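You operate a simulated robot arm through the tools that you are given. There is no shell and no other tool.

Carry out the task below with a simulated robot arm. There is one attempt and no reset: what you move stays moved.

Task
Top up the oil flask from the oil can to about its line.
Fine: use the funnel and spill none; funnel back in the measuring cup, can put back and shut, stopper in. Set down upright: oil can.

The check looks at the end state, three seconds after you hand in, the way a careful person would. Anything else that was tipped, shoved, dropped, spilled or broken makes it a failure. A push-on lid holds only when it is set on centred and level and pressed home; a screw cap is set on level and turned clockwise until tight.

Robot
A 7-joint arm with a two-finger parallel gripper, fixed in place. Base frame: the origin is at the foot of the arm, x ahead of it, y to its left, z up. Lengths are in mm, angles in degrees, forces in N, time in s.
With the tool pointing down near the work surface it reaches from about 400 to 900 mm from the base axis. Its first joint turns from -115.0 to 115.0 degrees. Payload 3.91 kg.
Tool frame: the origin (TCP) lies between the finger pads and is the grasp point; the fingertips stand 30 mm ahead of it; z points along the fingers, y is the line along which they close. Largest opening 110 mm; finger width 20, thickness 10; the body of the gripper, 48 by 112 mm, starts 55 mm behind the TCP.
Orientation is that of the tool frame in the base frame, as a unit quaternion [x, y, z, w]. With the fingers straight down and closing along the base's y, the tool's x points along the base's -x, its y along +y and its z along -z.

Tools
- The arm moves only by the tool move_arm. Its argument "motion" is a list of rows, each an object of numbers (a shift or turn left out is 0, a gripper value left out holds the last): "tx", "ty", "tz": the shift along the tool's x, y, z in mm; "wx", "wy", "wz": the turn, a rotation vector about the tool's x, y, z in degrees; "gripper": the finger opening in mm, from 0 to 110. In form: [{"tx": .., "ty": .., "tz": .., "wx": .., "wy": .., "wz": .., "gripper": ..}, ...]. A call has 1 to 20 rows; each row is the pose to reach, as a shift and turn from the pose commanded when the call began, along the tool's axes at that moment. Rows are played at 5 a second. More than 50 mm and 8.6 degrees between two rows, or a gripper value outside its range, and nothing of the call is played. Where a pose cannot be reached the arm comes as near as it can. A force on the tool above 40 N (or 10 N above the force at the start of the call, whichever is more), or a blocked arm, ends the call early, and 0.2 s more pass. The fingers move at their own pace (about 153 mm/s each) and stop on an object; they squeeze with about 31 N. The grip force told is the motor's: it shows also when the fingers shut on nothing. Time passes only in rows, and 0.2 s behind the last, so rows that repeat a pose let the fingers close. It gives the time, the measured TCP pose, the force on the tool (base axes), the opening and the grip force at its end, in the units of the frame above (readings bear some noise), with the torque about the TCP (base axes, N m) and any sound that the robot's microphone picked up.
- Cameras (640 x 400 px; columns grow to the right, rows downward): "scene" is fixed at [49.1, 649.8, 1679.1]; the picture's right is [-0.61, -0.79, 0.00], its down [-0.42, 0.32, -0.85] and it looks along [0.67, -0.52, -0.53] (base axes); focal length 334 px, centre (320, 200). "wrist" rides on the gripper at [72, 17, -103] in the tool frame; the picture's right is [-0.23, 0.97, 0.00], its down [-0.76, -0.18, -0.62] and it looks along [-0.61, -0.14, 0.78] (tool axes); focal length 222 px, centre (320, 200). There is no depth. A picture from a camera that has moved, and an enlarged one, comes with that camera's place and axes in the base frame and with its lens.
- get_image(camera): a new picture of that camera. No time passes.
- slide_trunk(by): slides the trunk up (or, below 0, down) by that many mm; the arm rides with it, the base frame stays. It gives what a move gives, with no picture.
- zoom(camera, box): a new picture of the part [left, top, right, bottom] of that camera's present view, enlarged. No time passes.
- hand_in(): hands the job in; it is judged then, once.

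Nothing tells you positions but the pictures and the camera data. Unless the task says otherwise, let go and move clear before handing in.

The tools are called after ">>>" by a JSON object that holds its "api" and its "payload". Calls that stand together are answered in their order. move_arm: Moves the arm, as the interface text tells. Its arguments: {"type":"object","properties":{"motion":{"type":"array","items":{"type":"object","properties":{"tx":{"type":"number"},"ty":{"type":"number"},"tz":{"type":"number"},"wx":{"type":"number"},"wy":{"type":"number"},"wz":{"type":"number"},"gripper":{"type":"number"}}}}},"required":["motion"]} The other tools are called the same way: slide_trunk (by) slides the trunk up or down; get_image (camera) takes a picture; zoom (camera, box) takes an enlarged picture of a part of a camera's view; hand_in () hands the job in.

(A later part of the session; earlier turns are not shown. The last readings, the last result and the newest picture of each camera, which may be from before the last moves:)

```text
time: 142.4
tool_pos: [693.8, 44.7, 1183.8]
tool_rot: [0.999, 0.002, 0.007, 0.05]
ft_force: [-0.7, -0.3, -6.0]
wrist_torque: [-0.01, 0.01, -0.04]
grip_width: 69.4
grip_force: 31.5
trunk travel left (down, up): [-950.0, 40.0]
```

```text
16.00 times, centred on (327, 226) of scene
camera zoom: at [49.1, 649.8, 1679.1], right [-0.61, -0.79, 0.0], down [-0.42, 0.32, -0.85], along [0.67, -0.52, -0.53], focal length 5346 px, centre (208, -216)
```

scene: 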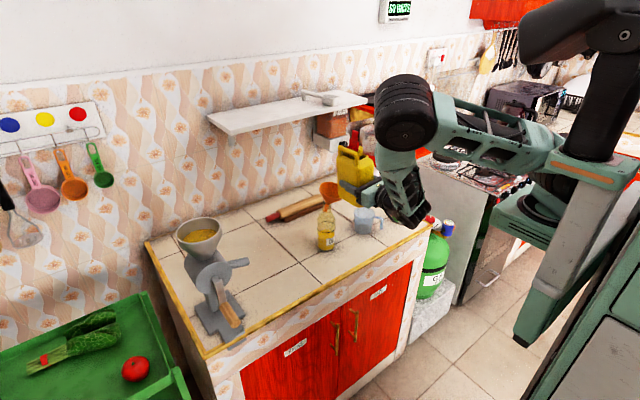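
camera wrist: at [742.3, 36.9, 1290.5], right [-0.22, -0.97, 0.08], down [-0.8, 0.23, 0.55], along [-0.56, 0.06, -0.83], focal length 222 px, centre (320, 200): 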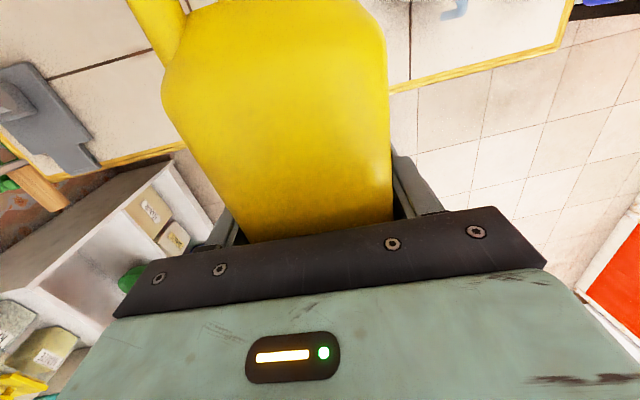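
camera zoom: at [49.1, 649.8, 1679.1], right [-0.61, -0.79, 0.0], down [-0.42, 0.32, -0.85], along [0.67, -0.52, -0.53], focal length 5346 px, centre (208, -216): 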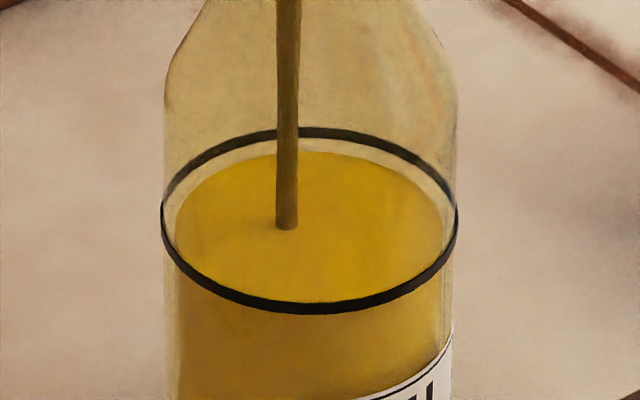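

The level is about 3 mm below the line with a thin stream. One more short hold, then tip back.

>>> {"api": "move_arm", "payload": {"motion": [{"tx": 0}, {"tx": 0}]}}

>>> {"api": "zoom", "payload": {"camera": "scene", "box": [314, 218, 340, 234]}}

```text
time: 143.0
tool_pos: [693.5, 43.1, 1184.1]
tool_rot: [0.999, 0.002, 0.006, 0.05]
ft_force: [0.4, 0.6, -5.3]
wrist_torque: [-0.03, 0.09, 0.0]
grip_width: 69.6
grip_force: 31.2
trunk travel left (down, up): [-950.0, 40.0]
```

```text
16.00 times, centred on (327, 226) of scene
camera zoom: at [49.1, 649.8, 1679.1], right [-0.61, -0.79, 0.0], down [-0.42, 0.32, -0.85], along [0.67, -0.52, -0.53], focal length 5346 px, centre (208, -216)
```

zoom: 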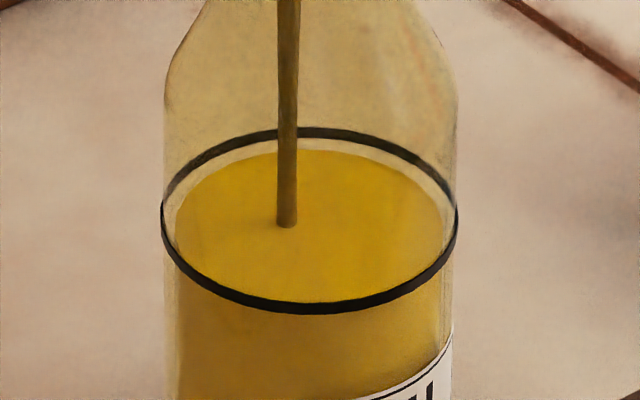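

>>> {"api": "move_arm", "payload": {"motion": [{"wy": -0.4}, {"wy": -0.4}]}}

>>> {"api": "zoom", "payload": {"camera": "scene", "box": [314, 218, 340, 234]}}

```text
time: 143.6
tool_pos: [693.2, 44.0, 1183.3]
tool_rot: [0.999, 0.002, 0.003, 0.05]
ft_force: [0.2, 0.1, -5.1]
wrist_torque: [0.03, 0.03, 0.0]
grip_width: 69.5
grip_force: 30.9
trunk travel left (down, up): [-950.0, 40.0]
```

```text
16.00 times, centred on (327, 226) of scene
camera zoom: at [49.1, 649.8, 1679.1], right [-0.61, -0.79, 0.0], down [-0.42, 0.32, -0.85], along [0.67, -0.52, -0.53], focal length 5346 px, centre (208, -216)
```

zoom: 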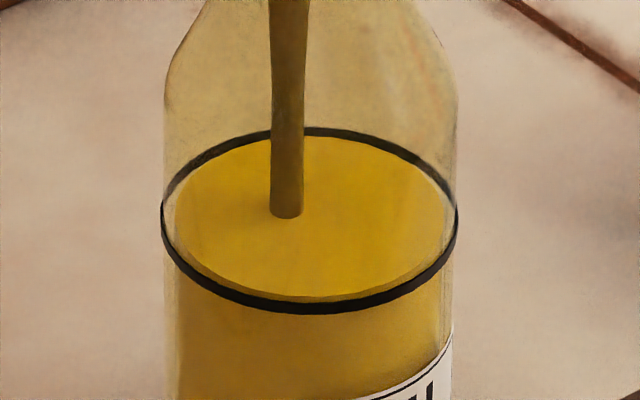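

At the line now — tipping back promptly.

>>> {"api": "move_arm", "payload": {"motion": [{"wy": 8}, {"wy": 16}, {"wy": 24}, {"wy": 30}, {"wy": 30}]}}

>>> {"api": "zoom", "payload": {"camera": "scene", "box": [314, 218, 340, 234]}}

>>> {"api": "zoom", "payload": {"camera": "scene", "box": [300, 140, 380, 250]}}

```text
time: 144.8
tool_pos: [694.9, 42.1, 1183.5]
tool_rot: [0.964, 0.014, 0.261, 0.048]
ft_force: [0.1, -0.9, -5.3]
wrist_torque: [0.03, 0.08, 0.01]
grip_width: 69.9
grip_force: 30.6
trunk travel left (down, up): [-950.0, 40.0]
```

```text
16.00 times, centred on (327, 226) of scene
camera zoom: at [49.1, 649.8, 1679.1], right [-0.61, -0.79, 0.0], down [-0.42, 0.32, -0.85], along [0.67, -0.52, -0.53], focal length 5346 px, centre (208, -216)
```

zoom: 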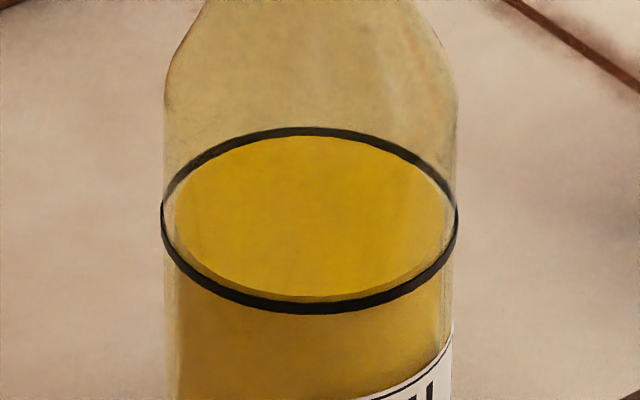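

```text
3.64 times, centred on (340, 195) of scene
camera zoom: at [49.1, 649.8, 1679.1], right [-0.61, -0.79, 0.0], down [-0.42, 0.32, -0.85], along [0.67, -0.52, -0.53], focal length 1215 px, centre (247, 218)
```

zoom: 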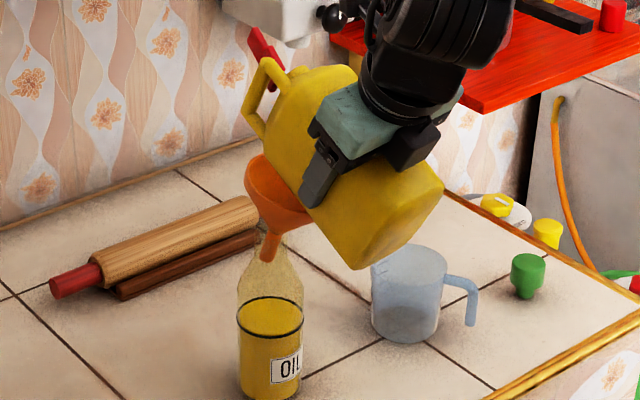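

The flask is filled to its line and flow has stopped, with no spill visible. I'll back away from the funnel while bringing the can upright.

>>> {"api": "move_arm", "payload": {"motion": [{"tx": -8, "ty": 1, "tz": -16, "wy": 2}, {"tx": -16, "ty": 2, "tz": -32, "wy": 6}, {"tx": -16, "ty": 2, "tz": -32, "wy": 13}, {"tx": -16, "ty": 2, "tz": -32, "wy": 20}, {"tx": -16, "ty": 2, "tz": -32, "wy": 27}, {"tx": -16, "ty": 2, "tz": -32, "wy": 34}, {"tx": -16, "ty": 2, "tz": -32, "wy": 41}, {"tx": -16, "ty": 2, "tz": -32, "wy": 48}, {"tx": -16, "ty": 2, "tz": -32, "wy": 55}, {"tx": -16, "ty": 2, "tz": -32, "wy": 59.2}, {"tx": -16, "ty": 2, "tz": -32, "wy": 59.2}]}}

>>> {"api": "get_image", "payload": {"camera": "scene"}}

```text
time: 147.2
tool_pos: [664.7, 42.7, 1201.2]
tool_rot: [0.709, 0.035, 0.704, 0.035]
ft_force: [-0.6, -0.2, -5.5]
wrist_torque: [-0.02, 0.01, 0.01]
grip_width: 69.5
grip_force: 30.6
trunk travel left (down, up): [-950.0, 40.0]
```

```text
taken
```

scene: 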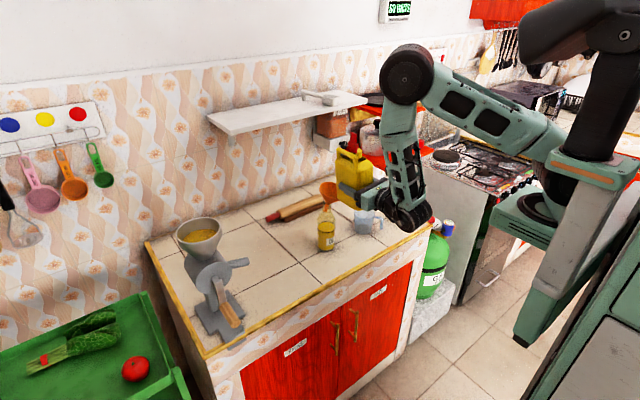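

Now I'll carry the can back to the left, levelling out the slight roll.

>>> {"api": "move_arm", "payload": {"motion": [{"tx": 2.7, "ty": -27, "tz": 2, "wz": 0.7}, {"tx": 5.4, "ty": -54, "tz": 5, "wz": 1.4}, {"tx": 8, "ty": -81, "tz": 8, "wz": 2.1}, {"tx": 10.7, "ty": -108, "tz": 11, "wz": 2.8}, {"tx": 13.4, "ty": -135, "tz": 14, "wz": 3.5}, {"tx": 16, "ty": -162, "tz": 17, "wz": 4.2}, {"tx": 18.7, "ty": -189, "tz": 20, "wz": 5}, {"tx": 21.5, "ty": -216, "tz": 22, "wz": 5.7}, {"tx": 21.5, "ty": -216, "tz": 22, "wz": 5.7}]}}

>>> {"api": "slide_trunk", "payload": {"by": -150}}

>>> {"api": "get_image", "payload": {"camera": "scene"}}

>>> {"api": "get_image", "payload": {"camera": "wrist"}}

```text
time: 149.2
tool_pos: [685.2, 257.7, 1203.8]
tool_rot: [0.71, 0.0, 0.704, 0.0]
ft_force: [0.0, -0.2, -5.4]
wrist_torque: [0.01, 0.04, 0.01]
grip_width: 69.8
grip_force: 31.0
trunk travel left (down, up): [-950.0, 40.0]
```

```text
time: 151.0
tool_pos: [684.1, 258.7, 1053.9]
tool_rot: [0.71, 0.0, 0.704, -0.001]
ft_force: [0.2, 0.0, -4.9]
wrist_torque: [0.01, 0.04, 0.0]
grip_width: 69.5
grip_force: 31.1
trunk travel left (down, up): [-800.0, 190.0]
```

```text
taken
```

scene: 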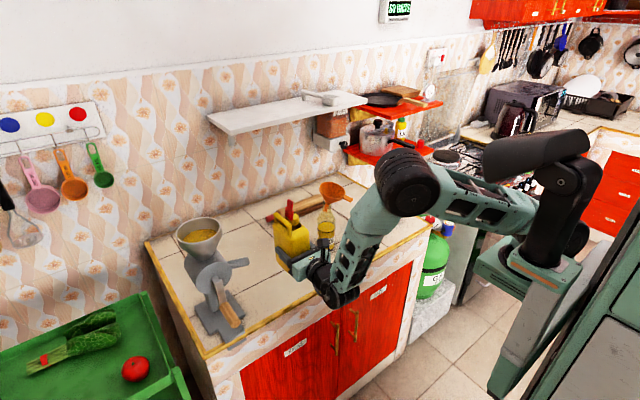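

```text
taken
camera wrist: at [581.5, 240.6, 1126.9], right [0.0, -0.97, -0.23], down [-0.63, 0.18, -0.76], along [0.78, 0.14, -0.61], focal length 222 px, centre (320, 200)
```

wrist: 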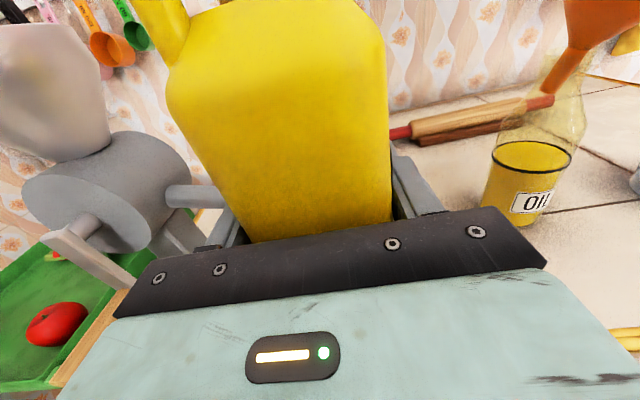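

>>> {"api": "move_arm", "payload": {"motion": [{"tz": 25, "tx": -15, "wy": 0.5}, {"tz": 50, "tx": -30, "wy": 0.5}, {"tz": 75, "tx": -45, "wy": 0.5}, {"tz": 95, "tx": -60, "wy": 0.5, "ty": -1}, {"tz": 102, "tx": -75, "wy": 0.5, "ty": -1}, {"tz": 102, "tx": -90, "wy": 0.5, "ty": -1}, {"tz": 102, "tx": -103, "wy": 0.5, "ty": -1}, {"tz": 102, "tx": -103, "wy": 0.5, "ty": -1}]}}

>>> {"api": "zoom", "payload": {"camera": "scene", "box": [230, 190, 350, 300]}}

```text
time: 152.8
tool_pos: [786.1, 258.5, 950.0]
tool_rot: [0.707, 0.001, 0.707, -0.001]
ft_force: [-0.1, 0.4, -5.5]
wrist_torque: [0.01, 0.03, 0.05]
grip_width: 69.5
grip_force: 30.9
trunk travel left (down, up): [-800.0, 190.0]
```

```text
3.64 times, centred on (290, 245) of scene
camera zoom: at [49.1, 649.8, 1679.1], right [-0.61, -0.79, 0.0], down [-0.42, 0.32, -0.85], along [0.67, -0.52, -0.53], focal length 1215 px, centre (429, 36)
```

zoom: 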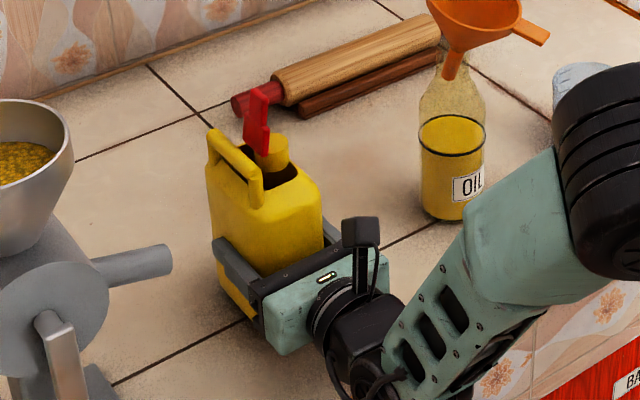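

Now lower the last ~12 mm gently until the base touches.

>>> {"api": "move_arm", "payload": {"motion": [{"tx": -4}, {"tx": -8}, {"tx": -10}, {"tx": -11.5}, {"tx": -11.5}]}}

```text
time: 154.0
tool_pos: [785.9, 260.0, 937.8]
tool_rot: [0.706, 0.002, 0.708, -0.003]
ft_force: [-1.2, -0.1, 0.4]
wrist_torque: [-0.04, -0.22, -0.04]
grip_width: 69.5
grip_force: 31.2
trunk travel left (down, up): [-800.0, 190.0]
```

The counter has taken the weight. Releasing and backing straight out.

>>> {"api": "move_arm", "payload": {"motion": [{"gripper": 74}, {"gripper": 84}, {"gripper": 100}, {"gripper": 106}, {"tz": -20, "gripper": 106}, {"tz": -50}, {"tz": -90}, {"tz": -120}, {"tz": -120}]}}

>>> {"api": "zoom", "payload": {"camera": "scene", "box": [230, 190, 350, 300]}}

>>> {"api": "get_image", "payload": {"camera": "wrist"}}

```text
time: 156.0
tool_pos: [662.3, 260.1, 939.7]
tool_rot: [0.707, 0.001, 0.707, -0.001]
ft_force: [-0.4, -0.6, -0.2]
wrist_torque: [0.01, 0.02, 0.03]
grip_width: 106.1
grip_force: 0.0
trunk travel left (down, up): [-800.0, 190.0]
```

```text
3.64 times, centred on (290, 245) of scene
camera zoom: at [49.1, 649.8, 1679.1], right [-0.61, -0.79, 0.0], down [-0.42, 0.32, -0.85], along [0.67, -0.52, -0.53], focal length 1215 px, centre (429, 36)
```

zoom: 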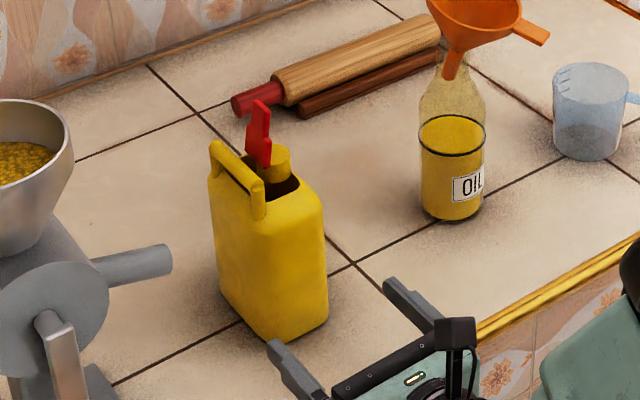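

```text
taken
camera wrist: at [559.6, 243.4, 1010.5], right [0.0, -0.97, -0.23], down [-0.62, 0.18, -0.76], along [0.78, 0.14, -0.61], focal length 222 px, centre (320, 200)
```

wrist: 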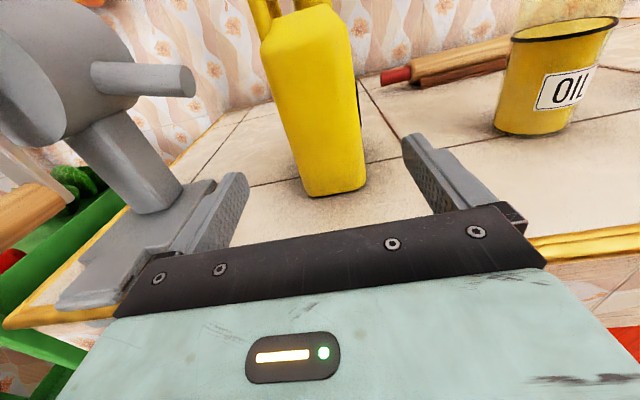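

Can stands upright again. Next I'll raise, reorient tool-down, and twist the can back to its original heading via the neck.

>>> {"api": "move_arm", "payload": {"motion": [{"tx": 40, "tz": -10}, {"tx": 85, "tz": -20}, {"tx": 130, "tz": -25}, {"tx": 175, "tz": -25}, {"tx": 220, "tz": -25}, {"tx": 260, "tz": -25}, {"tx": 260, "tz": -25}]}}

>>> {"api": "move_arm", "payload": {"motion": [{"wy": -8}, {"wy": -16}, {"wy": -24}, {"wy": -32}, {"wy": -40}, {"wy": -48}, {"wy": -56}, {"wy": -64}, {"wy": -72}, {"wy": -80}, {"wy": -88}, {"wy": -90}, {"wy": -90}]}}

>>> {"api": "move_arm", "payload": {"motion": [{"wz": 8, "gripper": 60}, {"wz": 16}, {"wz": 24}, {"wz": 32}, {"wz": 40}, {"wz": 48}, {"wz": 56}, {"wz": 64}, {"wz": 72}, {"wz": 80}, {"wz": 88}, {"wz": 90}, {"wz": 90}]}}

```text
time: 157.6
tool_pos: [642.0, 258.4, 1196.4]
tool_rot: [0.707, 0.006, 0.707, 0.001]
ft_force: [-1.3, 0.0, -0.7]
wrist_torque: [-0.02, 0.02, 0.01]
grip_width: 106.0
grip_force: 0.1
trunk travel left (down, up): [-800.0, 190.0]
```

```text
time: 160.4
tool_pos: [640.4, 258.2, 1198.3]
tool_rot: [1.0, 0.001, 0.0, -0.001]
ft_force: [0.8, 0.2, -0.1]
wrist_torque: [0.03, -0.01, 0.03]
grip_width: 105.9
grip_force: 0.0
trunk travel left (down, up): [-800.0, 190.0]
```

```text
time: 163.2
tool_pos: [641.2, 258.7, 1198.2]
tool_rot: [0.707, -0.707, -0.001, 0.0]
ft_force: [-0.7, 0.3, -0.3]
wrist_torque: [0.01, 0.01, 0.01]
grip_width: 60.2
grip_force: 0.0
trunk travel left (down, up): [-800.0, 190.0]
```

>>> {"api": "move_arm", "payload": {"motion": [{"tx": 3, "ty": -30}, {"tx": 7, "ty": -60}, {"tx": 10, "ty": -90, "tz": 10}, {"tx": 14, "ty": -120, "tz": 25}, {"tx": 17, "ty": -150, "tz": 45}, {"tx": 17, "ty": -150, "tz": 45}]}}

>>> {"api": "zoom", "payload": {"camera": "wrist", "box": [240, 40, 400, 200]}}

```text
time: 164.6
tool_pos: [789.4, 241.8, 1154.3]
tool_rot: [0.707, -0.707, 0.0, 0.0]
ft_force: [0.6, -0.3, 0.0]
wrist_torque: [-0.02, -0.01, -0.03]
grip_width: 60.0
grip_force: 0.1
trunk travel left (down, up): [-800.0, 190.0]
```

```text
2.50 times, centred on (320, 120) of wrist
camera zoom: at [773.3, 169.9, 1257.7], right [-0.97, 0.23, 0.0], down [0.18, 0.76, 0.62], along [0.14, 0.61, -0.78], focal length 555 px, centre (320, 400)
```

zoom: 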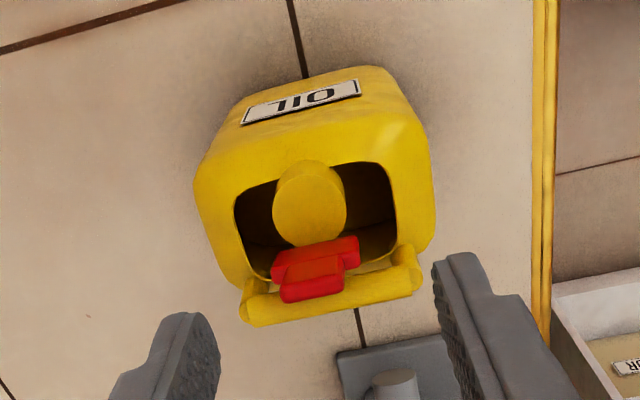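

>>> {"api": "move_arm", "payload": {"motion": [{"ty": -5.7, "tx": 0.5, "tz": 25}, {"ty": -5.7, "tx": 0.5, "tz": 55}, {"ty": -5.7, "tx": 0.5, "tz": 80}, {"ty": -5.7, "tx": 0.5, "tz": 95}, {"ty": -5.7, "tx": 0.5, "tz": 101}, {"ty": -5.7, "tx": 0.5, "tz": 101}]}}

>>> {"api": "zoom", "payload": {"camera": "wrist", "box": [230, 60, 410, 210]}}

```text
time: 166.0
tool_pos: [795.8, 238.9, 1052.4]
tool_rot: [0.707, -0.707, 0.0, 0.0]
ft_force: [0.0, 0.0, 0.8]
wrist_torque: [0.02, 0.02, -0.03]
grip_width: 60.1
grip_force: 0.1
trunk travel left (down, up): [-800.0, 190.0]
```

```text
2.67 times, centred on (320, 135) of wrist
camera zoom: at [779.3, 166.2, 1155.7], right [-0.97, 0.23, 0.0], down [0.18, 0.76, 0.62], along [0.14, 0.61, -0.78], focal length 592 px, centre (320, 373)
```

zoom: 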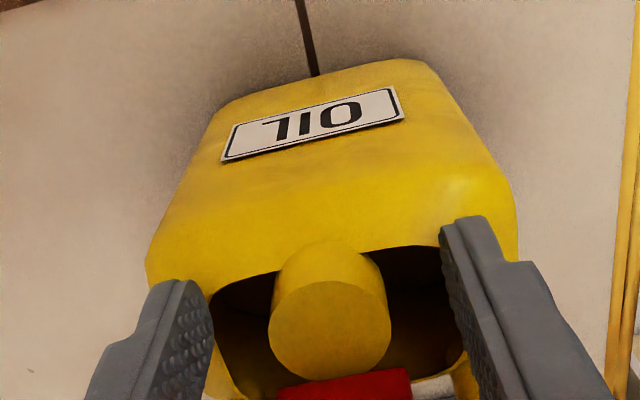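

>>> {"api": "move_arm", "payload": {"motion": [{"tx": -3.5}, {"tx": -3.5, "gripper": 45}, {"tx": -3.5, "gripper": 34}, {"tx": -3.5, "gripper": 26}, {"tx": -3.5, "gripper": 20}, {"tx": -3.5, "gripper": 20}]}}

>>> {"api": "move_arm", "payload": {"motion": [{"tz": -4}, {"tz": -10}, {"tz": -15}, {"tz": -15, "wz": 7}, {"tz": -15, "wz": 14}, {"tz": -15, "wz": 21}, {"tz": -15, "wz": 28}, {"tz": -15, "wz": 35}, {"tz": -15, "wz": 42}, {"tz": -15, "wz": 49}, {"tz": -15, "wz": 56}, {"tz": -15, "wz": 63}, {"tz": -15, "wz": 70}, {"tz": -15, "wz": 77}, {"tz": -15, "wz": 84}, {"tz": -15, "wz": 88}, {"tz": -15, "wz": 88}]}}

>>> {"api": "zoom", "payload": {"camera": "scene", "box": [230, 190, 340, 290]}}

```text
time: 167.4
tool_pos: [795.6, 243.1, 1052.8]
tool_rot: [0.707, -0.707, -0.001, -0.001]
ft_force: [-2.5, -1.0, 1.3]
wrist_torque: [0.09, 0.32, 0.0]
grip_width: 29.3
grip_force: 31.0
trunk travel left (down, up): [-800.0, 190.0]
```

```text
time: 171.0
tool_pos: [796.7, 244.1, 1067.4]
tool_rot: [-0.018, 1.0, 0.001, 0.0]
ft_force: [-0.2, -0.3, -5.2]
wrist_torque: [0.01, 0.08, -0.01]
grip_width: 29.2
grip_force: 31.4
trunk travel left (down, up): [-800.0, 190.0]
```

```text
4.00 times, centred on (285, 240) of scene
camera zoom: at [49.1, 649.8, 1679.1], right [-0.61, -0.79, 0.0], down [-0.42, 0.32, -0.85], along [0.67, -0.52, -0.53], focal length 1336 px, centre (460, 40)
```

zoom: 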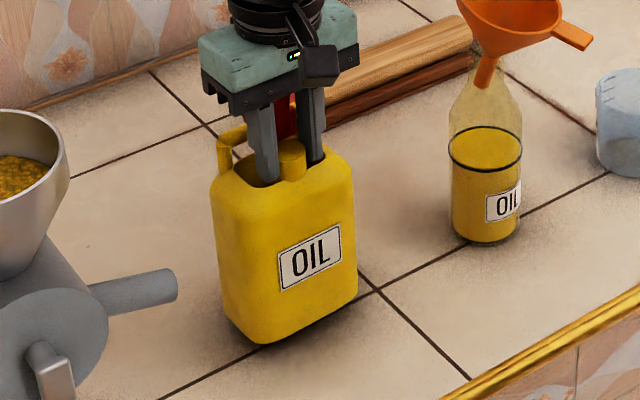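

Turned back to its original heading. I'll nudge it to its original spot and lower it onto the counter.

>>> {"api": "move_arm", "payload": {"motion": [{"tx": 3, "ty": 1}, {"tx": 5, "ty": 2}, {"tx": 5, "ty": 2, "tz": 5}, {"tx": 5, "ty": 2, "tz": 10}, {"tx": 5, "ty": 2, "tz": 13.5}, {"tx": 5, "ty": 2, "tz": 13.5}]}}

>>> {"api": "zoom", "payload": {"camera": "scene", "box": [230, 200, 340, 290]}}

```text
time: 172.4
tool_pos: [790.9, 245.9, 1053.8]
tool_rot: [-0.018, 1.0, 0.0, 0.0]
ft_force: [-0.3, 0.6, -5.9]
wrist_torque: [0.03, 0.07, 0.0]
grip_width: 29.2
grip_force: 31.1
trunk travel left (down, up): [-800.0, 190.0]
```

```text
4.44 times, centred on (285, 245) of scene
camera zoom: at [49.1, 649.8, 1679.1], right [-0.61, -0.79, 0.0], down [-0.42, 0.32, -0.85], along [0.67, -0.52, -0.53], focal length 1485 px, centre (476, 0)
```

zoom: 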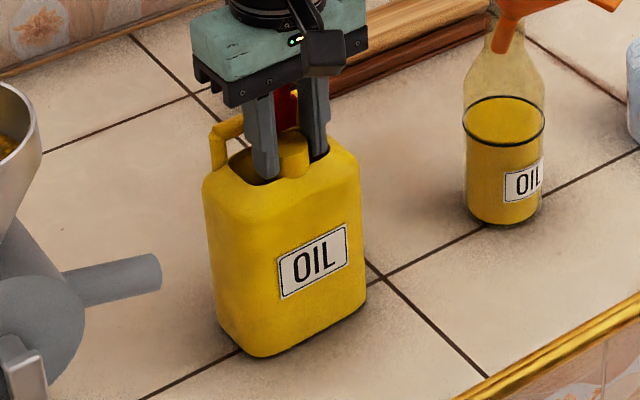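

>>> {"api": "move_arm", "payload": {"motion": [{"tz": 1}, {"tz": 1.8}, {"tz": 1.8}]}}

```text
time: 173.2
tool_pos: [790.4, 246.4, 1052.1]
tool_rot: [-0.019, 1.0, 0.0, 0.001]
ft_force: [3.1, 1.4, 1.5]
wrist_torque: [-0.33, -0.37, 0.09]
grip_width: 29.3
grip_force: 31.3
trunk travel left (down, up): [-800.0, 190.0]
```

>>> {"api": "move_arm", "payload": {"motion": [{"gripper": 33}, {"gripper": 42}, {"gripper": 56}, {"tz": -20, "gripper": 56}, {"tz": -50}, {"tz": -90}, {"tz": -115}, {"tz": -115}]}}

>>> {"api": "zoom", "payload": {"camera": "scene", "box": [230, 190, 340, 290]}}

>>> {"api": "zoom", "payload": {"camera": "wrist", "box": [240, 40, 400, 200]}}

```text
time: 175.0
tool_pos: [793.7, 245.2, 1170.7]
tool_rot: [-0.019, 1.0, 0.0, -0.001]
ft_force: [0.5, -0.1, 0.3]
wrist_torque: [0.0, 0.01, -0.01]
grip_width: 55.8
grip_force: 0.2
trunk travel left (down, up): [-800.0, 190.0]
```

```text
4.00 times, centred on (285, 240) of scene
camera zoom: at [49.1, 649.8, 1679.1], right [-0.61, -0.79, 0.0], down [-0.42, 0.32, -0.85], along [0.67, -0.52, -0.53], focal length 1336 px, centre (460, 40)
```

zoom: 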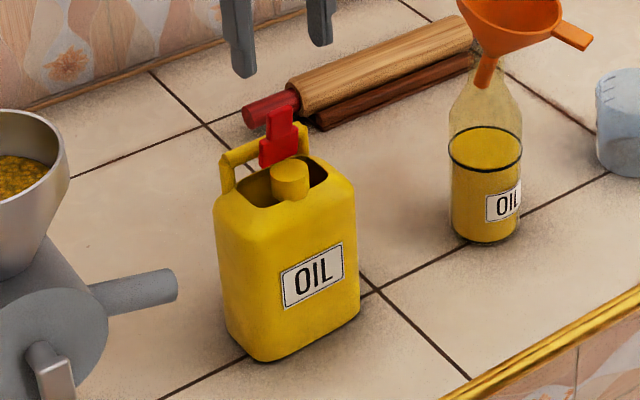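

```text
2.50 times, centred on (320, 120) of wrist
camera zoom: at [719.5, 258.1, 1274.3], right [0.19, 0.98, 0.0], down [0.77, -0.15, 0.62], along [0.61, -0.12, -0.78], focal length 555 px, centre (320, 400)
```

zoom: 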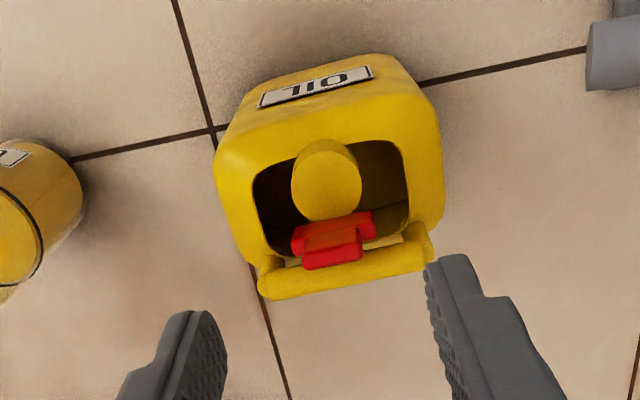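

The can is back at its original place and heading. Now shut the lid: I'll reach over behind it with closed fingers and push it forward, then press it down.

>>> {"api": "move_arm", "payload": {"motion": [{"tz": 15, "gripper": 0}, {"tz": 35, "tx": -10, "ty": 2}, {"tz": 40, "tx": -25, "ty": 2}, {"tz": 42, "tx": -38, "ty": 3}, {"tz": 42, "tx": -44, "ty": 4}, {"tz": 58, "tx": -44, "ty": 4}, {"tz": 68, "tx": -44, "ty": 4}, {"tz": 68, "tx": -44, "ty": 4}]}}

>>> {"api": "zoom", "payload": {"camera": "scene", "box": [240, 180, 330, 260]}}

>>> {"api": "zoom", "payload": {"camera": "wrist", "box": [230, 40, 410, 200]}}

```text
time: 176.8
tool_pos: [835.2, 251.4, 1099.8]
tool_rot: [-0.019, 1.0, 0.0, 0.0]
ft_force: [-0.1, -0.5, -1.2]
wrist_torque: [0.02, 0.01, 0.0]
grip_width: 0.0
grip_force: 31.0
trunk travel left (down, up): [-800.0, 190.0]
```

```text
5.00 times, centred on (285, 220) of scene
camera zoom: at [49.1, 649.8, 1679.1], right [-0.61, -0.79, 0.0], down [-0.42, 0.32, -0.85], along [0.67, -0.52, -0.53], focal length 1670 px, centre (495, 100)
```

zoom: 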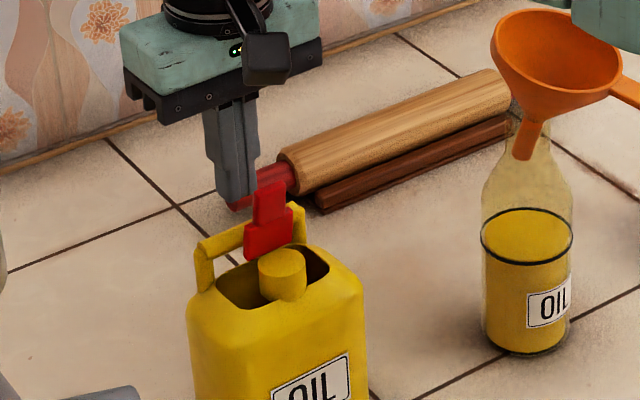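

```text
2.50 times, centred on (320, 120) of wrist
camera zoom: at [761.9, 265.9, 1202.1], right [0.19, 0.98, 0.0], down [0.77, -0.15, 0.62], along [0.61, -0.12, -0.78], focal length 555 px, centre (320, 400)
```

zoom: 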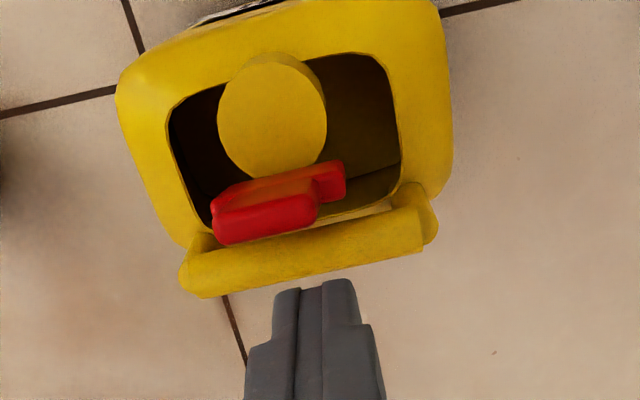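

>>> {"api": "move_arm", "payload": {"motion": [{"tx": 8, "ty": -5}, {"tx": 16, "ty": -5}, {"tx": 22, "ty": -5}, {"tx": 28, "ty": -5}, {"tx": 34, "ty": -5}, {"tx": 40, "ty": -5}, {"tx": 40, "ty": -5}]}}

>>> {"api": "zoom", "payload": {"camera": "scene", "box": [240, 180, 330, 260]}}

>>> {"api": "zoom", "payload": {"camera": "wrist", "box": [230, 40, 410, 200]}}

```text
time: 178.4
tool_pos: [827.8, 260.1, 1102.0]
tool_rot: [-0.018, 1.0, 0.0, 0.0]
ft_force: [0.2, -0.1, 0.5]
wrist_torque: [0.03, 0.01, 0.01]
grip_width: 0.1
grip_force: 31.1
out of reach, approached as far as the arm can: row 1, 2, 3, 4, 5, 6, 7
trunk travel left (down, up): [-800.0, 190.0]
```

```text
5.00 times, centred on (285, 220) of scene
camera zoom: at [49.1, 649.8, 1679.1], right [-0.61, -0.79, 0.0], down [-0.42, 0.32, -0.85], along [0.67, -0.52, -0.53], focal length 1670 px, centre (495, 100)
```

zoom: 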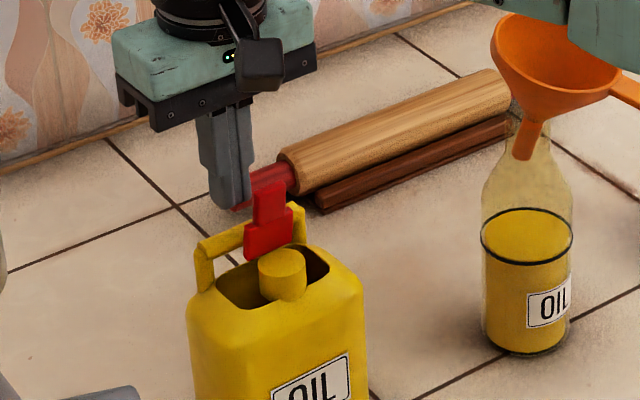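

```text
2.50 times, centred on (320, 120) of wrist
camera zoom: at [754.4, 274.4, 1204.7], right [0.19, 0.98, 0.0], down [0.77, -0.15, 0.62], along [0.61, -0.12, -0.78], focal length 555 px, centre (320, 400)
```

zoom: 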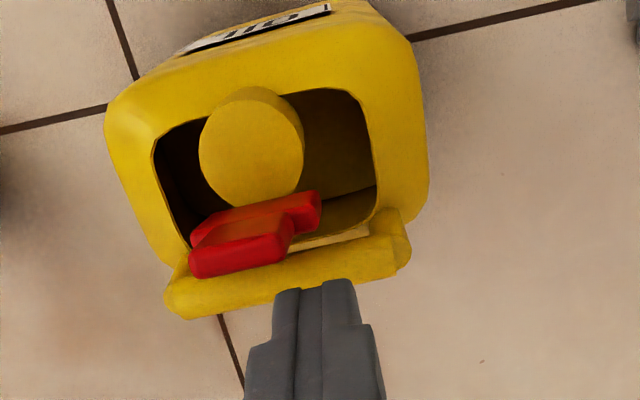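

>>> {"api": "get_image", "payload": {"camera": "scene"}}

>>> {"api": "get_image", "payload": {"camera": "wrist"}}

```text
taken
```

scene: 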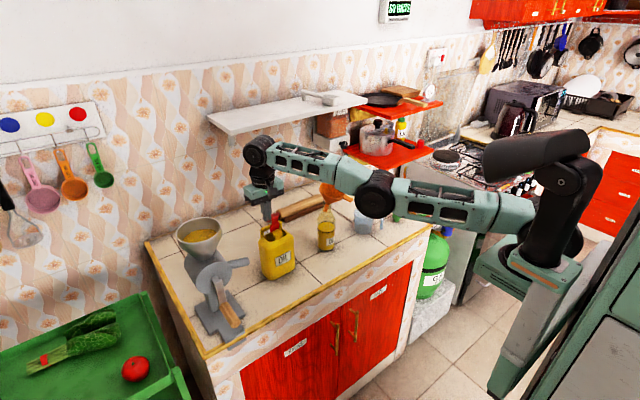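

```text
taken
camera wrist: at [754.4, 274.4, 1204.7], right [0.19, 0.98, 0.0], down [0.77, -0.15, 0.62], along [0.61, -0.12, -0.78], focal length 222 px, centre (320, 200)
```

wrist: 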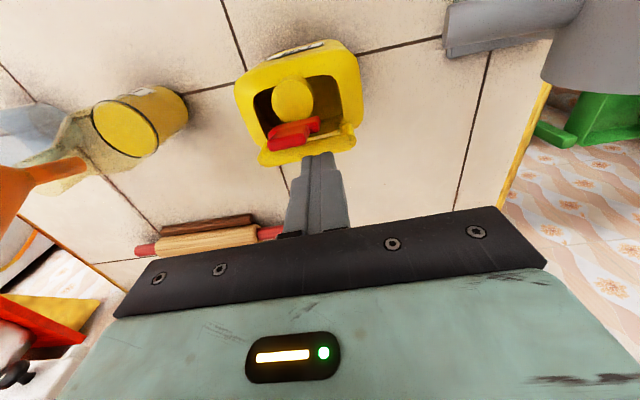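

>>> {"api": "move_arm", "payload": {"motion": [{"tz": -1}]}}

```text
time: 178.8
tool_pos: [827.6, 262.1, 1103.0]
tool_rot: [-0.018, 1.0, 0.0, 0.001]
ft_force: [0.0, 1.1, 0.2]
wrist_torque: [-0.03, -0.02, -0.01]
grip_width: 0.0
grip_force: 31.8
trunk travel left (down, up): [-800.0, 190.0]
```

>>> {"api": "slide_trunk", "payload": {"by": 90}}

>>> {"api": "move_arm", "payload": {"motion": [{"tz": 10, "ty": -3}, {"tz": 25, "ty": -7}, {"tz": 40, "ty": -11}, {"tz": 55, "ty": -15}, {"tz": 70, "ty": -15}, {"tz": 85, "ty": -15}, {"tz": 90, "ty": -15}, {"tz": 90, "ty": -15}]}}

>>> {"api": "get_image", "payload": {"camera": "scene"}}

```text
time: 180.0
tool_pos: [826.8, 260.1, 1191.8]
tool_rot: [-0.018, 1.0, 0.0, 0.001]
ft_force: [-1.1, 0.8, 1.0]
wrist_torque: [-0.01, 0.0, 0.01]
grip_width: 0.0
grip_force: 31.4
trunk travel left (down, up): [-890.0, 100.0]
```

```text
time: 181.8
tool_pos: [837.7, 252.8, 1101.5]
tool_rot: [-0.018, 1.0, -0.001, -0.001]
ft_force: [0.2, -1.0, 0.9]
wrist_torque: [0.0, 0.0, -0.03]
grip_width: 0.0
grip_force: 31.2
out of reach, approached as far as the arm can: row 2, 3, 4, 5, 6, 7, 8
trunk travel left (down, up): [-890.0, 100.0]
```

```text
taken
```

scene: 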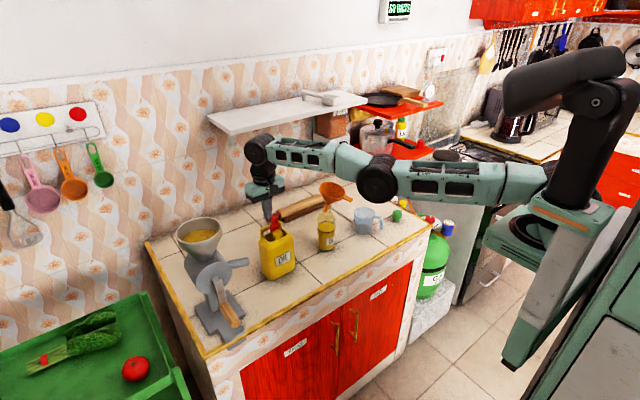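

The arm is stretched out straight at this reach. I'll pull it back up and in to regain a bent elbow before trying again.

>>> {"api": "move_arm", "payload": {"motion": [{"tz": -20}, {"tz": -40, "tx": 5}, {"tz": -60, "tx": 15}, {"tz": -80, "tx": 30}, {"tz": -95, "tx": 50}, {"tz": -100, "tx": 75}, {"tz": -100, "tx": 100}, {"tz": -100, "tx": 100}]}}

>>> {"api": "get_image", "payload": {"camera": "scene"}}

```text
time: 183.6
tool_pos: [799.4, 297.3, 1210.4]
tool_rot: [-0.018, 1.0, 0.0, -0.001]
ft_force: [0.9, 0.5, 1.0]
wrist_torque: [-0.01, -0.02, 0.0]
grip_width: 0.1
grip_force: 31.0
out of reach, approached as far as the arm can: row 2, 3, 4, 5, 6, 7, 8
trunk travel left (down, up): [-890.0, 100.0]
```

```text
taken
```

scene: 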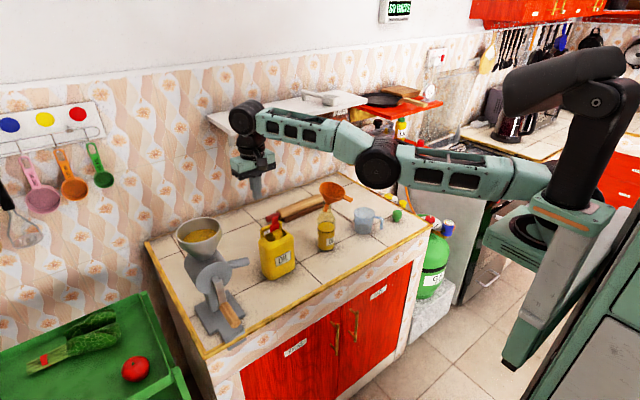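

>>> {"api": "move_arm", "payload": {"motion": [{"tx": 20, "ty": -8}, {"tx": 40, "ty": -16}, {"tx": 60, "ty": -24}, {"tx": 80, "ty": -32}, {"tx": 100, "ty": -40}, {"tx": 120, "ty": -45}, {"tx": 140, "ty": -45}, {"tx": 140, "ty": -45}, {"tx": 140, "ty": -45}, {"tx": 140, "ty": -45}, {"tx": 140, "ty": -45}, {"tx": 140, "ty": -45}]}}

>>> {"api": "get_image", "payload": {"camera": "scene"}}

```text
time: 186.2
tool_pos: [665.2, 248.2, 1207.1]
tool_rot: [-0.018, 1.0, 0.001, 0.001]
ft_force: [-0.4, -0.3, 0.2]
wrist_torque: [-0.01, -0.05, -0.01]
grip_width: 0.2
grip_force: 30.9
out of reach, approached as far as the arm can: row 1, 2, 3, 4, 5, 6, 7, 8
trunk travel left (down, up): [-890.0, 100.0]
```

```text
taken
```

scene: 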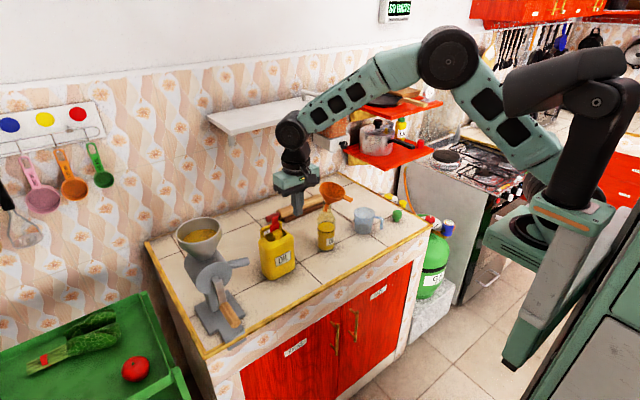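

Recovered. I'll instead straddle the lid with the fingers closing along x (less reach needed) and push it forward with the rear finger. First lower the trunk back and rotate the hand.

>>> {"api": "slide_trunk", "payload": {"by": -60}}

>>> {"api": "move_arm", "payload": {"motion": [{"wz": -8, "gripper": 36, "tz": -10}, {"wz": -16, "tz": -20}, {"wz": -24, "tz": -30}, {"wz": -32, "tz": -35}, {"wz": -40, "tz": -35}, {"wz": -48, "tz": -35}, {"wz": -56, "tz": -35}, {"wz": -64, "tz": -35}, {"wz": -72, "tz": -35}, {"wz": -80, "tz": -35}, {"wz": -87, "tz": -35}, {"wz": -88, "tz": -35}, {"wz": -88, "tz": -35}]}}

```text
time: 187.2
tool_pos: [666.7, 250.2, 1146.2]
tool_rot: [-0.019, 1.0, 0.0, 0.0]
ft_force: [-0.6, 0.0, 0.5]
wrist_torque: [0.03, 0.01, 0.0]
grip_width: 0.0
grip_force: 30.8
trunk travel left (down, up): [-830.0, 160.0]
```

```text
time: 190.0
tool_pos: [666.2, 250.7, 1181.9]
tool_rot: [0.709, -0.705, 0.0, 0.0]
ft_force: [0.1, 0.5, 0.3]
wrist_torque: [0.03, 0.01, 0.02]
grip_width: 36.2
grip_force: 0.0
trunk travel left (down, up): [-830.0, 160.0]
```

>>> {"api": "move_arm", "payload": {"motion": [{"ty": -30, "tx": 1}, {"ty": -60, "tx": 2}, {"ty": -90, "tx": 3, "tz": 10}, {"ty": -120, "tx": 4, "tz": 20}, {"ty": -140, "tx": 4.5, "tz": 32}, {"ty": -140, "tx": 4.5, "tz": 32}]}}

>>> {"api": "zoom", "payload": {"camera": "wrist", "box": [240, 40, 400, 210]}}

>>> {"api": "zoom", "payload": {"camera": "scene", "box": [240, 180, 330, 260]}}

```text
time: 191.4
tool_pos: [804.6, 246.1, 1147.3]
tool_rot: [0.707, -0.707, 0.0, 0.001]
ft_force: [0.0, 0.4, 0.0]
wrist_torque: [-0.04, 0.02, 0.0]
grip_width: 35.9
grip_force: 0.2
trunk travel left (down, up): [-830.0, 160.0]
```

```text
2.35 times, centred on (320, 125) of wrist
camera zoom: at [788.0, 173.0, 1251.5], right [-0.97, 0.23, 0.0], down [0.18, 0.76, 0.62], along [0.14, 0.61, -0.78], focal length 523 px, centre (320, 376)
```

zoom: 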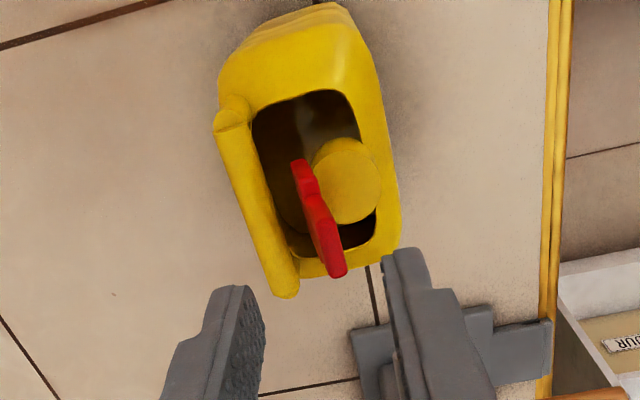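

```text
5.00 times, centred on (285, 220) of scene
camera zoom: at [49.1, 649.8, 1679.1], right [-0.61, -0.79, 0.0], down [-0.42, 0.32, -0.85], along [0.67, -0.52, -0.53], focal length 1670 px, centre (495, 100)
```

zoom: 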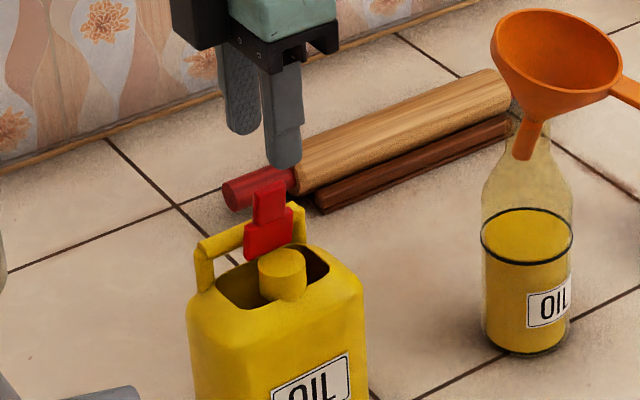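

The lid is centred between the open fingers. I'll lower 55 mm so they straddle it, then move toward −x to push it shut.

>>> {"api": "move_arm", "payload": {"motion": [{"tz": 20}, {"tz": 40}, {"tz": 55}, {"tz": 55}, {"tz": 55, "ty": 8}, {"tz": 55, "ty": 16}, {"tz": 55, "ty": 24}, {"tz": 55, "ty": 32}, {"tz": 55, "ty": 40}, {"tz": 55, "ty": 40}]}}

>>> {"api": "zoom", "payload": {"camera": "wrist", "box": [240, 40, 400, 210]}}

>>> {"api": "zoom", "payload": {"camera": "scene", "box": [240, 190, 330, 270]}}

```text
time: 193.6
tool_pos: [766.0, 244.9, 1094.8]
tool_rot: [-0.707, 0.707, 0.001, 0.0]
ft_force: [-0.5, -0.1, -0.7]
wrist_torque: [0.01, -0.01, 0.04]
grip_width: 36.2
grip_force: 0.1
trunk travel left (down, up): [-830.0, 160.0]
```

```text
2.35 times, centred on (320, 125) of wrist
camera zoom: at [748.9, 172.8, 1197.9], right [-0.97, 0.23, 0.0], down [0.18, 0.76, 0.62], along [0.14, 0.61, -0.78], focal length 523 px, centre (320, 376)
```

zoom: 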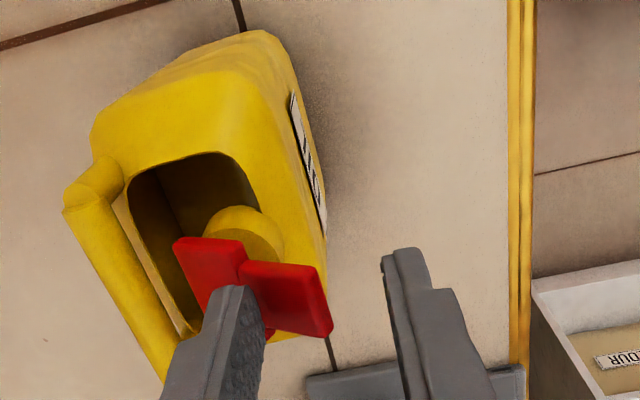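

```text
5.00 times, centred on (285, 230) of scene
camera zoom: at [49.1, 649.8, 1679.1], right [-0.61, -0.79, 0.0], down [-0.42, 0.32, -0.85], along [0.67, -0.52, -0.53], focal length 1670 px, centre (495, 50)
```

zoom: 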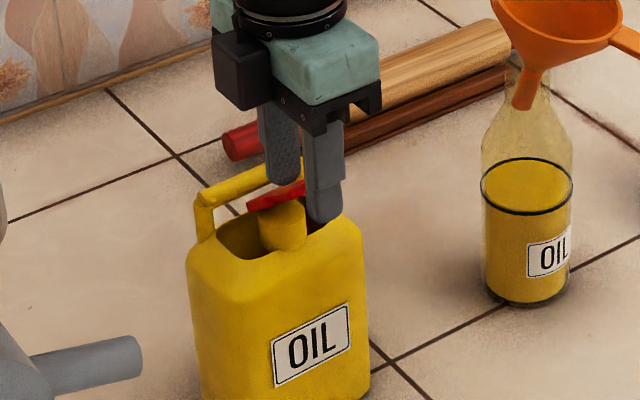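

>>> {"api": "move_arm", "payload": {"motion": [{"tz": -15}, {"tz": -35, "gripper": 0}, {"tz": -35, "ty": -12}, {"tz": -35, "ty": -22}, {"tz": -35, "ty": -22}]}}

>>> {"api": "zoom", "payload": {"camera": "wrist", "box": [240, 40, 400, 210]}}

>>> {"api": "zoom", "payload": {"camera": "scene", "box": [255, 205, 305, 240]}}

```text
time: 194.8
tool_pos: [788.3, 244.5, 1129.4]
tool_rot: [0.708, -0.706, 0.001, -0.001]
ft_force: [0.0, 1.3, -0.2]
wrist_torque: [-0.03, -0.01, 0.0]
grip_width: 0.0
grip_force: 31.1
trunk travel left (down, up): [-830.0, 160.0]
```

```text
2.35 times, centred on (320, 125) of wrist
camera zoom: at [771.4, 172.7, 1232.2], right [-0.97, 0.23, 0.0], down [0.18, 0.76, 0.62], along [0.14, 0.61, -0.78], focal length 523 px, centre (320, 376)
```

zoom: 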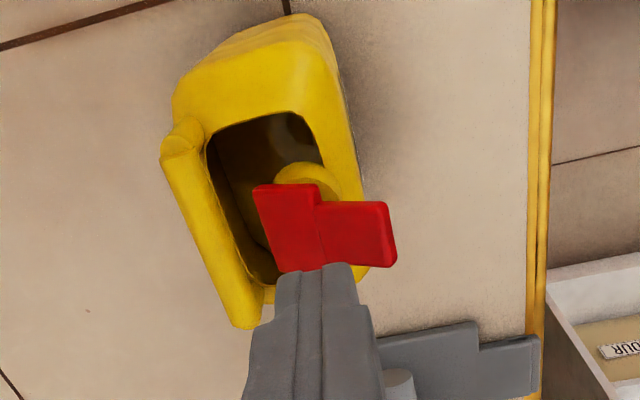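

```text
11.43 times, centred on (280, 222) of scene
camera zoom: at [49.1, 649.8, 1679.1], right [-0.61, -0.79, 0.0], down [-0.42, 0.32, -0.85], along [0.67, -0.52, -0.53], focal length 3818 px, centre (777, -57)
```

zoom: 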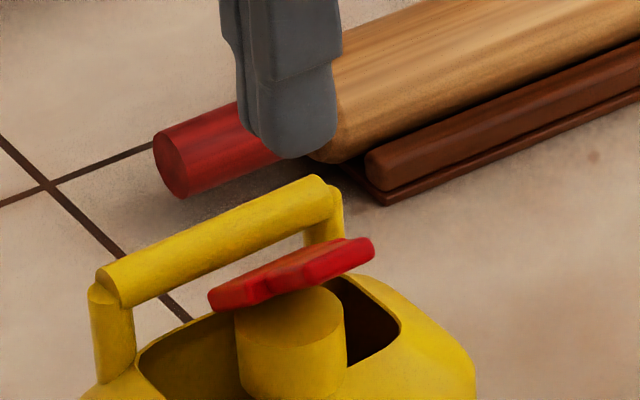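

The hinge has enough friction that the lid paused part-way. I'll press it down with the closed fingertips over the neck area.

>>> {"api": "move_arm", "payload": {"motion": [{"ty": 6, "tz": 15}, {"ty": 6, "tz": 28}, {"ty": 6, "tz": 36}, {"ty": 6, "tz": 42}, {"ty": 6, "tz": 47}, {"ty": 6, "tz": 51}, {"ty": 6, "tz": 51}]}}

>>> {"api": "zoom", "payload": {"camera": "scene", "box": [250, 205, 310, 250]}}

```text
time: 196.4
tool_pos: [782.2, 246.8, 1077.8]
tool_rot: [0.708, -0.706, -0.001, 0.0]
ft_force: [0.0, 0.2, 0.7]
wrist_torque: [0.02, 0.01, -0.02]
grip_width: 0.0
grip_force: 31.0
trunk travel left (down, up): [-830.0, 160.0]
```

```text
8.89 times, centred on (280, 228) of scene
camera zoom: at [49.1, 649.8, 1679.1], right [-0.61, -0.79, 0.0], down [-0.42, 0.32, -0.85], along [0.67, -0.52, -0.53], focal length 2970 px, centre (676, -44)
```

zoom: 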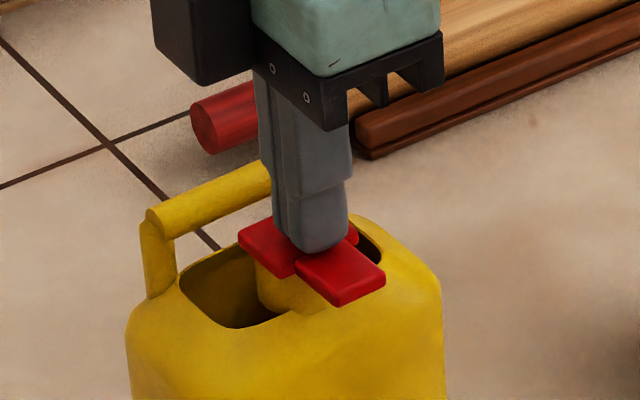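

>>> {"api": "move_arm", "payload": {"motion": [{"tz": 1.5}, {"tz": 3}, {"tz": 4}, {"tz": 4}]}}

>>> {"api": "zoom", "payload": {"camera": "scene", "box": [250, 205, 310, 250]}}

```text
time: 197.4
tool_pos: [783.2, 246.6, 1075.1]
tool_rot: [0.708, -0.706, 0.001, -0.001]
ft_force: [-2.1, -1.2, 6.8]
wrist_torque: [-0.04, 0.09, -0.03]
grip_width: 0.0
grip_force: 31.2
trunk travel left (down, up): [-830.0, 160.0]
```

```text
8.89 times, centred on (280, 228) of scene
camera zoom: at [49.1, 649.8, 1679.1], right [-0.61, -0.79, 0.0], down [-0.42, 0.32, -0.85], along [0.67, -0.52, -0.53], focal length 2970 px, centre (676, -44)
```

zoom: 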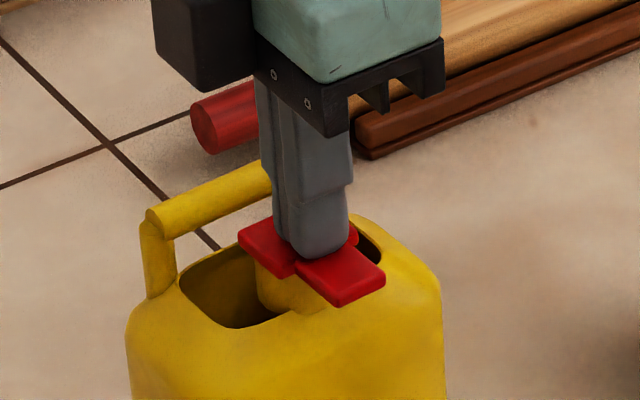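

>>> {"api": "move_arm", "payload": {"motion": [{"tz": 1}, {"tz": 2}, {"tz": 2}]}}

>>> {"api": "move_arm", "payload": {"motion": [{"tz": -10}, {"tz": -40}, {"tz": -80}, {"tz": -80, "ty": 30}, {"tz": -80, "ty": 60}, {"tz": -80, "ty": 60}]}}

>>> {"api": "zoom", "payload": {"camera": "scene", "box": [250, 205, 310, 250]}}

>>> {"api": "get_image", "payload": {"camera": "scene"}}

```text
time: 198.2
tool_pos: [783.3, 246.2, 1075.3]
tool_rot: [0.708, -0.706, 0.001, -0.003]
ft_force: [-1.2, 1.0, 24.0]
wrist_torque: [-0.03, 0.02, 0.01]
grip_width: 0.0
grip_force: 31.4
trunk travel left (down, up): [-830.0, 160.0]
```

```text
time: 199.6
tool_pos: [722.9, 247.3, 1153.9]
tool_rot: [0.708, -0.707, 0.0, -0.001]
ft_force: [0.4, -0.4, 0.7]
wrist_torque: [0.01, -0.01, -0.03]
grip_width: 0.2
grip_force: 31.1
trunk travel left (down, up): [-830.0, 160.0]
```

```text
8.89 times, centred on (280, 228) of scene
camera zoom: at [49.1, 649.8, 1679.1], right [-0.61, -0.79, 0.0], down [-0.42, 0.32, -0.85], along [0.67, -0.52, -0.53], focal length 2970 px, centre (676, -44)
```

zoom: 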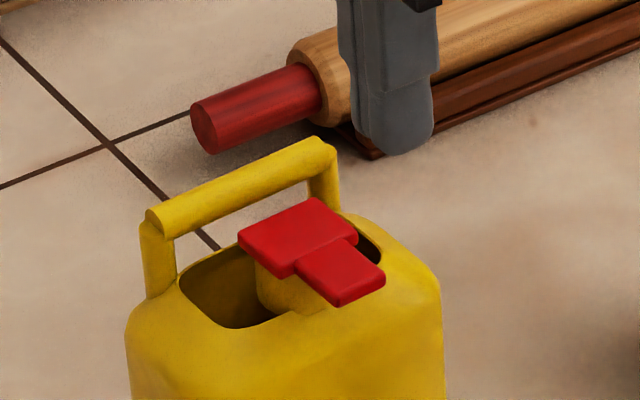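

```text
taken
```

scene: 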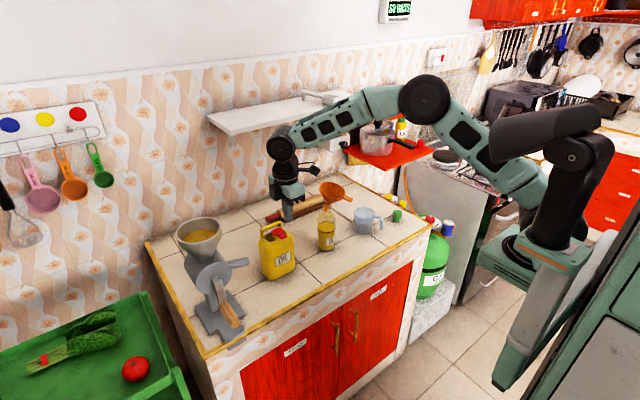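

The lid is shut as at the start and the flask is at its line. Next the funnel goes back: I'll approach aligned with its tilted axis so it can be drawn straight out.

>>> {"api": "move_arm", "payload": {"motion": [{"wz": 8, "tz": -15}, {"wz": 16, "tz": -30}, {"wz": 24, "tz": -40}, {"wz": 32, "tz": -40}, {"wz": 40, "tz": -40}, {"wz": 48, "tz": -40}, {"wz": 56, "tz": -40}, {"wz": 60, "tz": -40}, {"wz": 60, "tz": -40}]}}

```text
time: 201.6
tool_pos: [722.7, 246.8, 1192.4]
tool_rot: [-0.259, 0.966, 0.0, 0.0]
ft_force: [0.2, 0.2, 0.3]
wrist_torque: [0.03, -0.03, -0.01]
grip_width: 0.0
grip_force: 30.6
trunk travel left (down, up): [-830.0, 160.0]
```

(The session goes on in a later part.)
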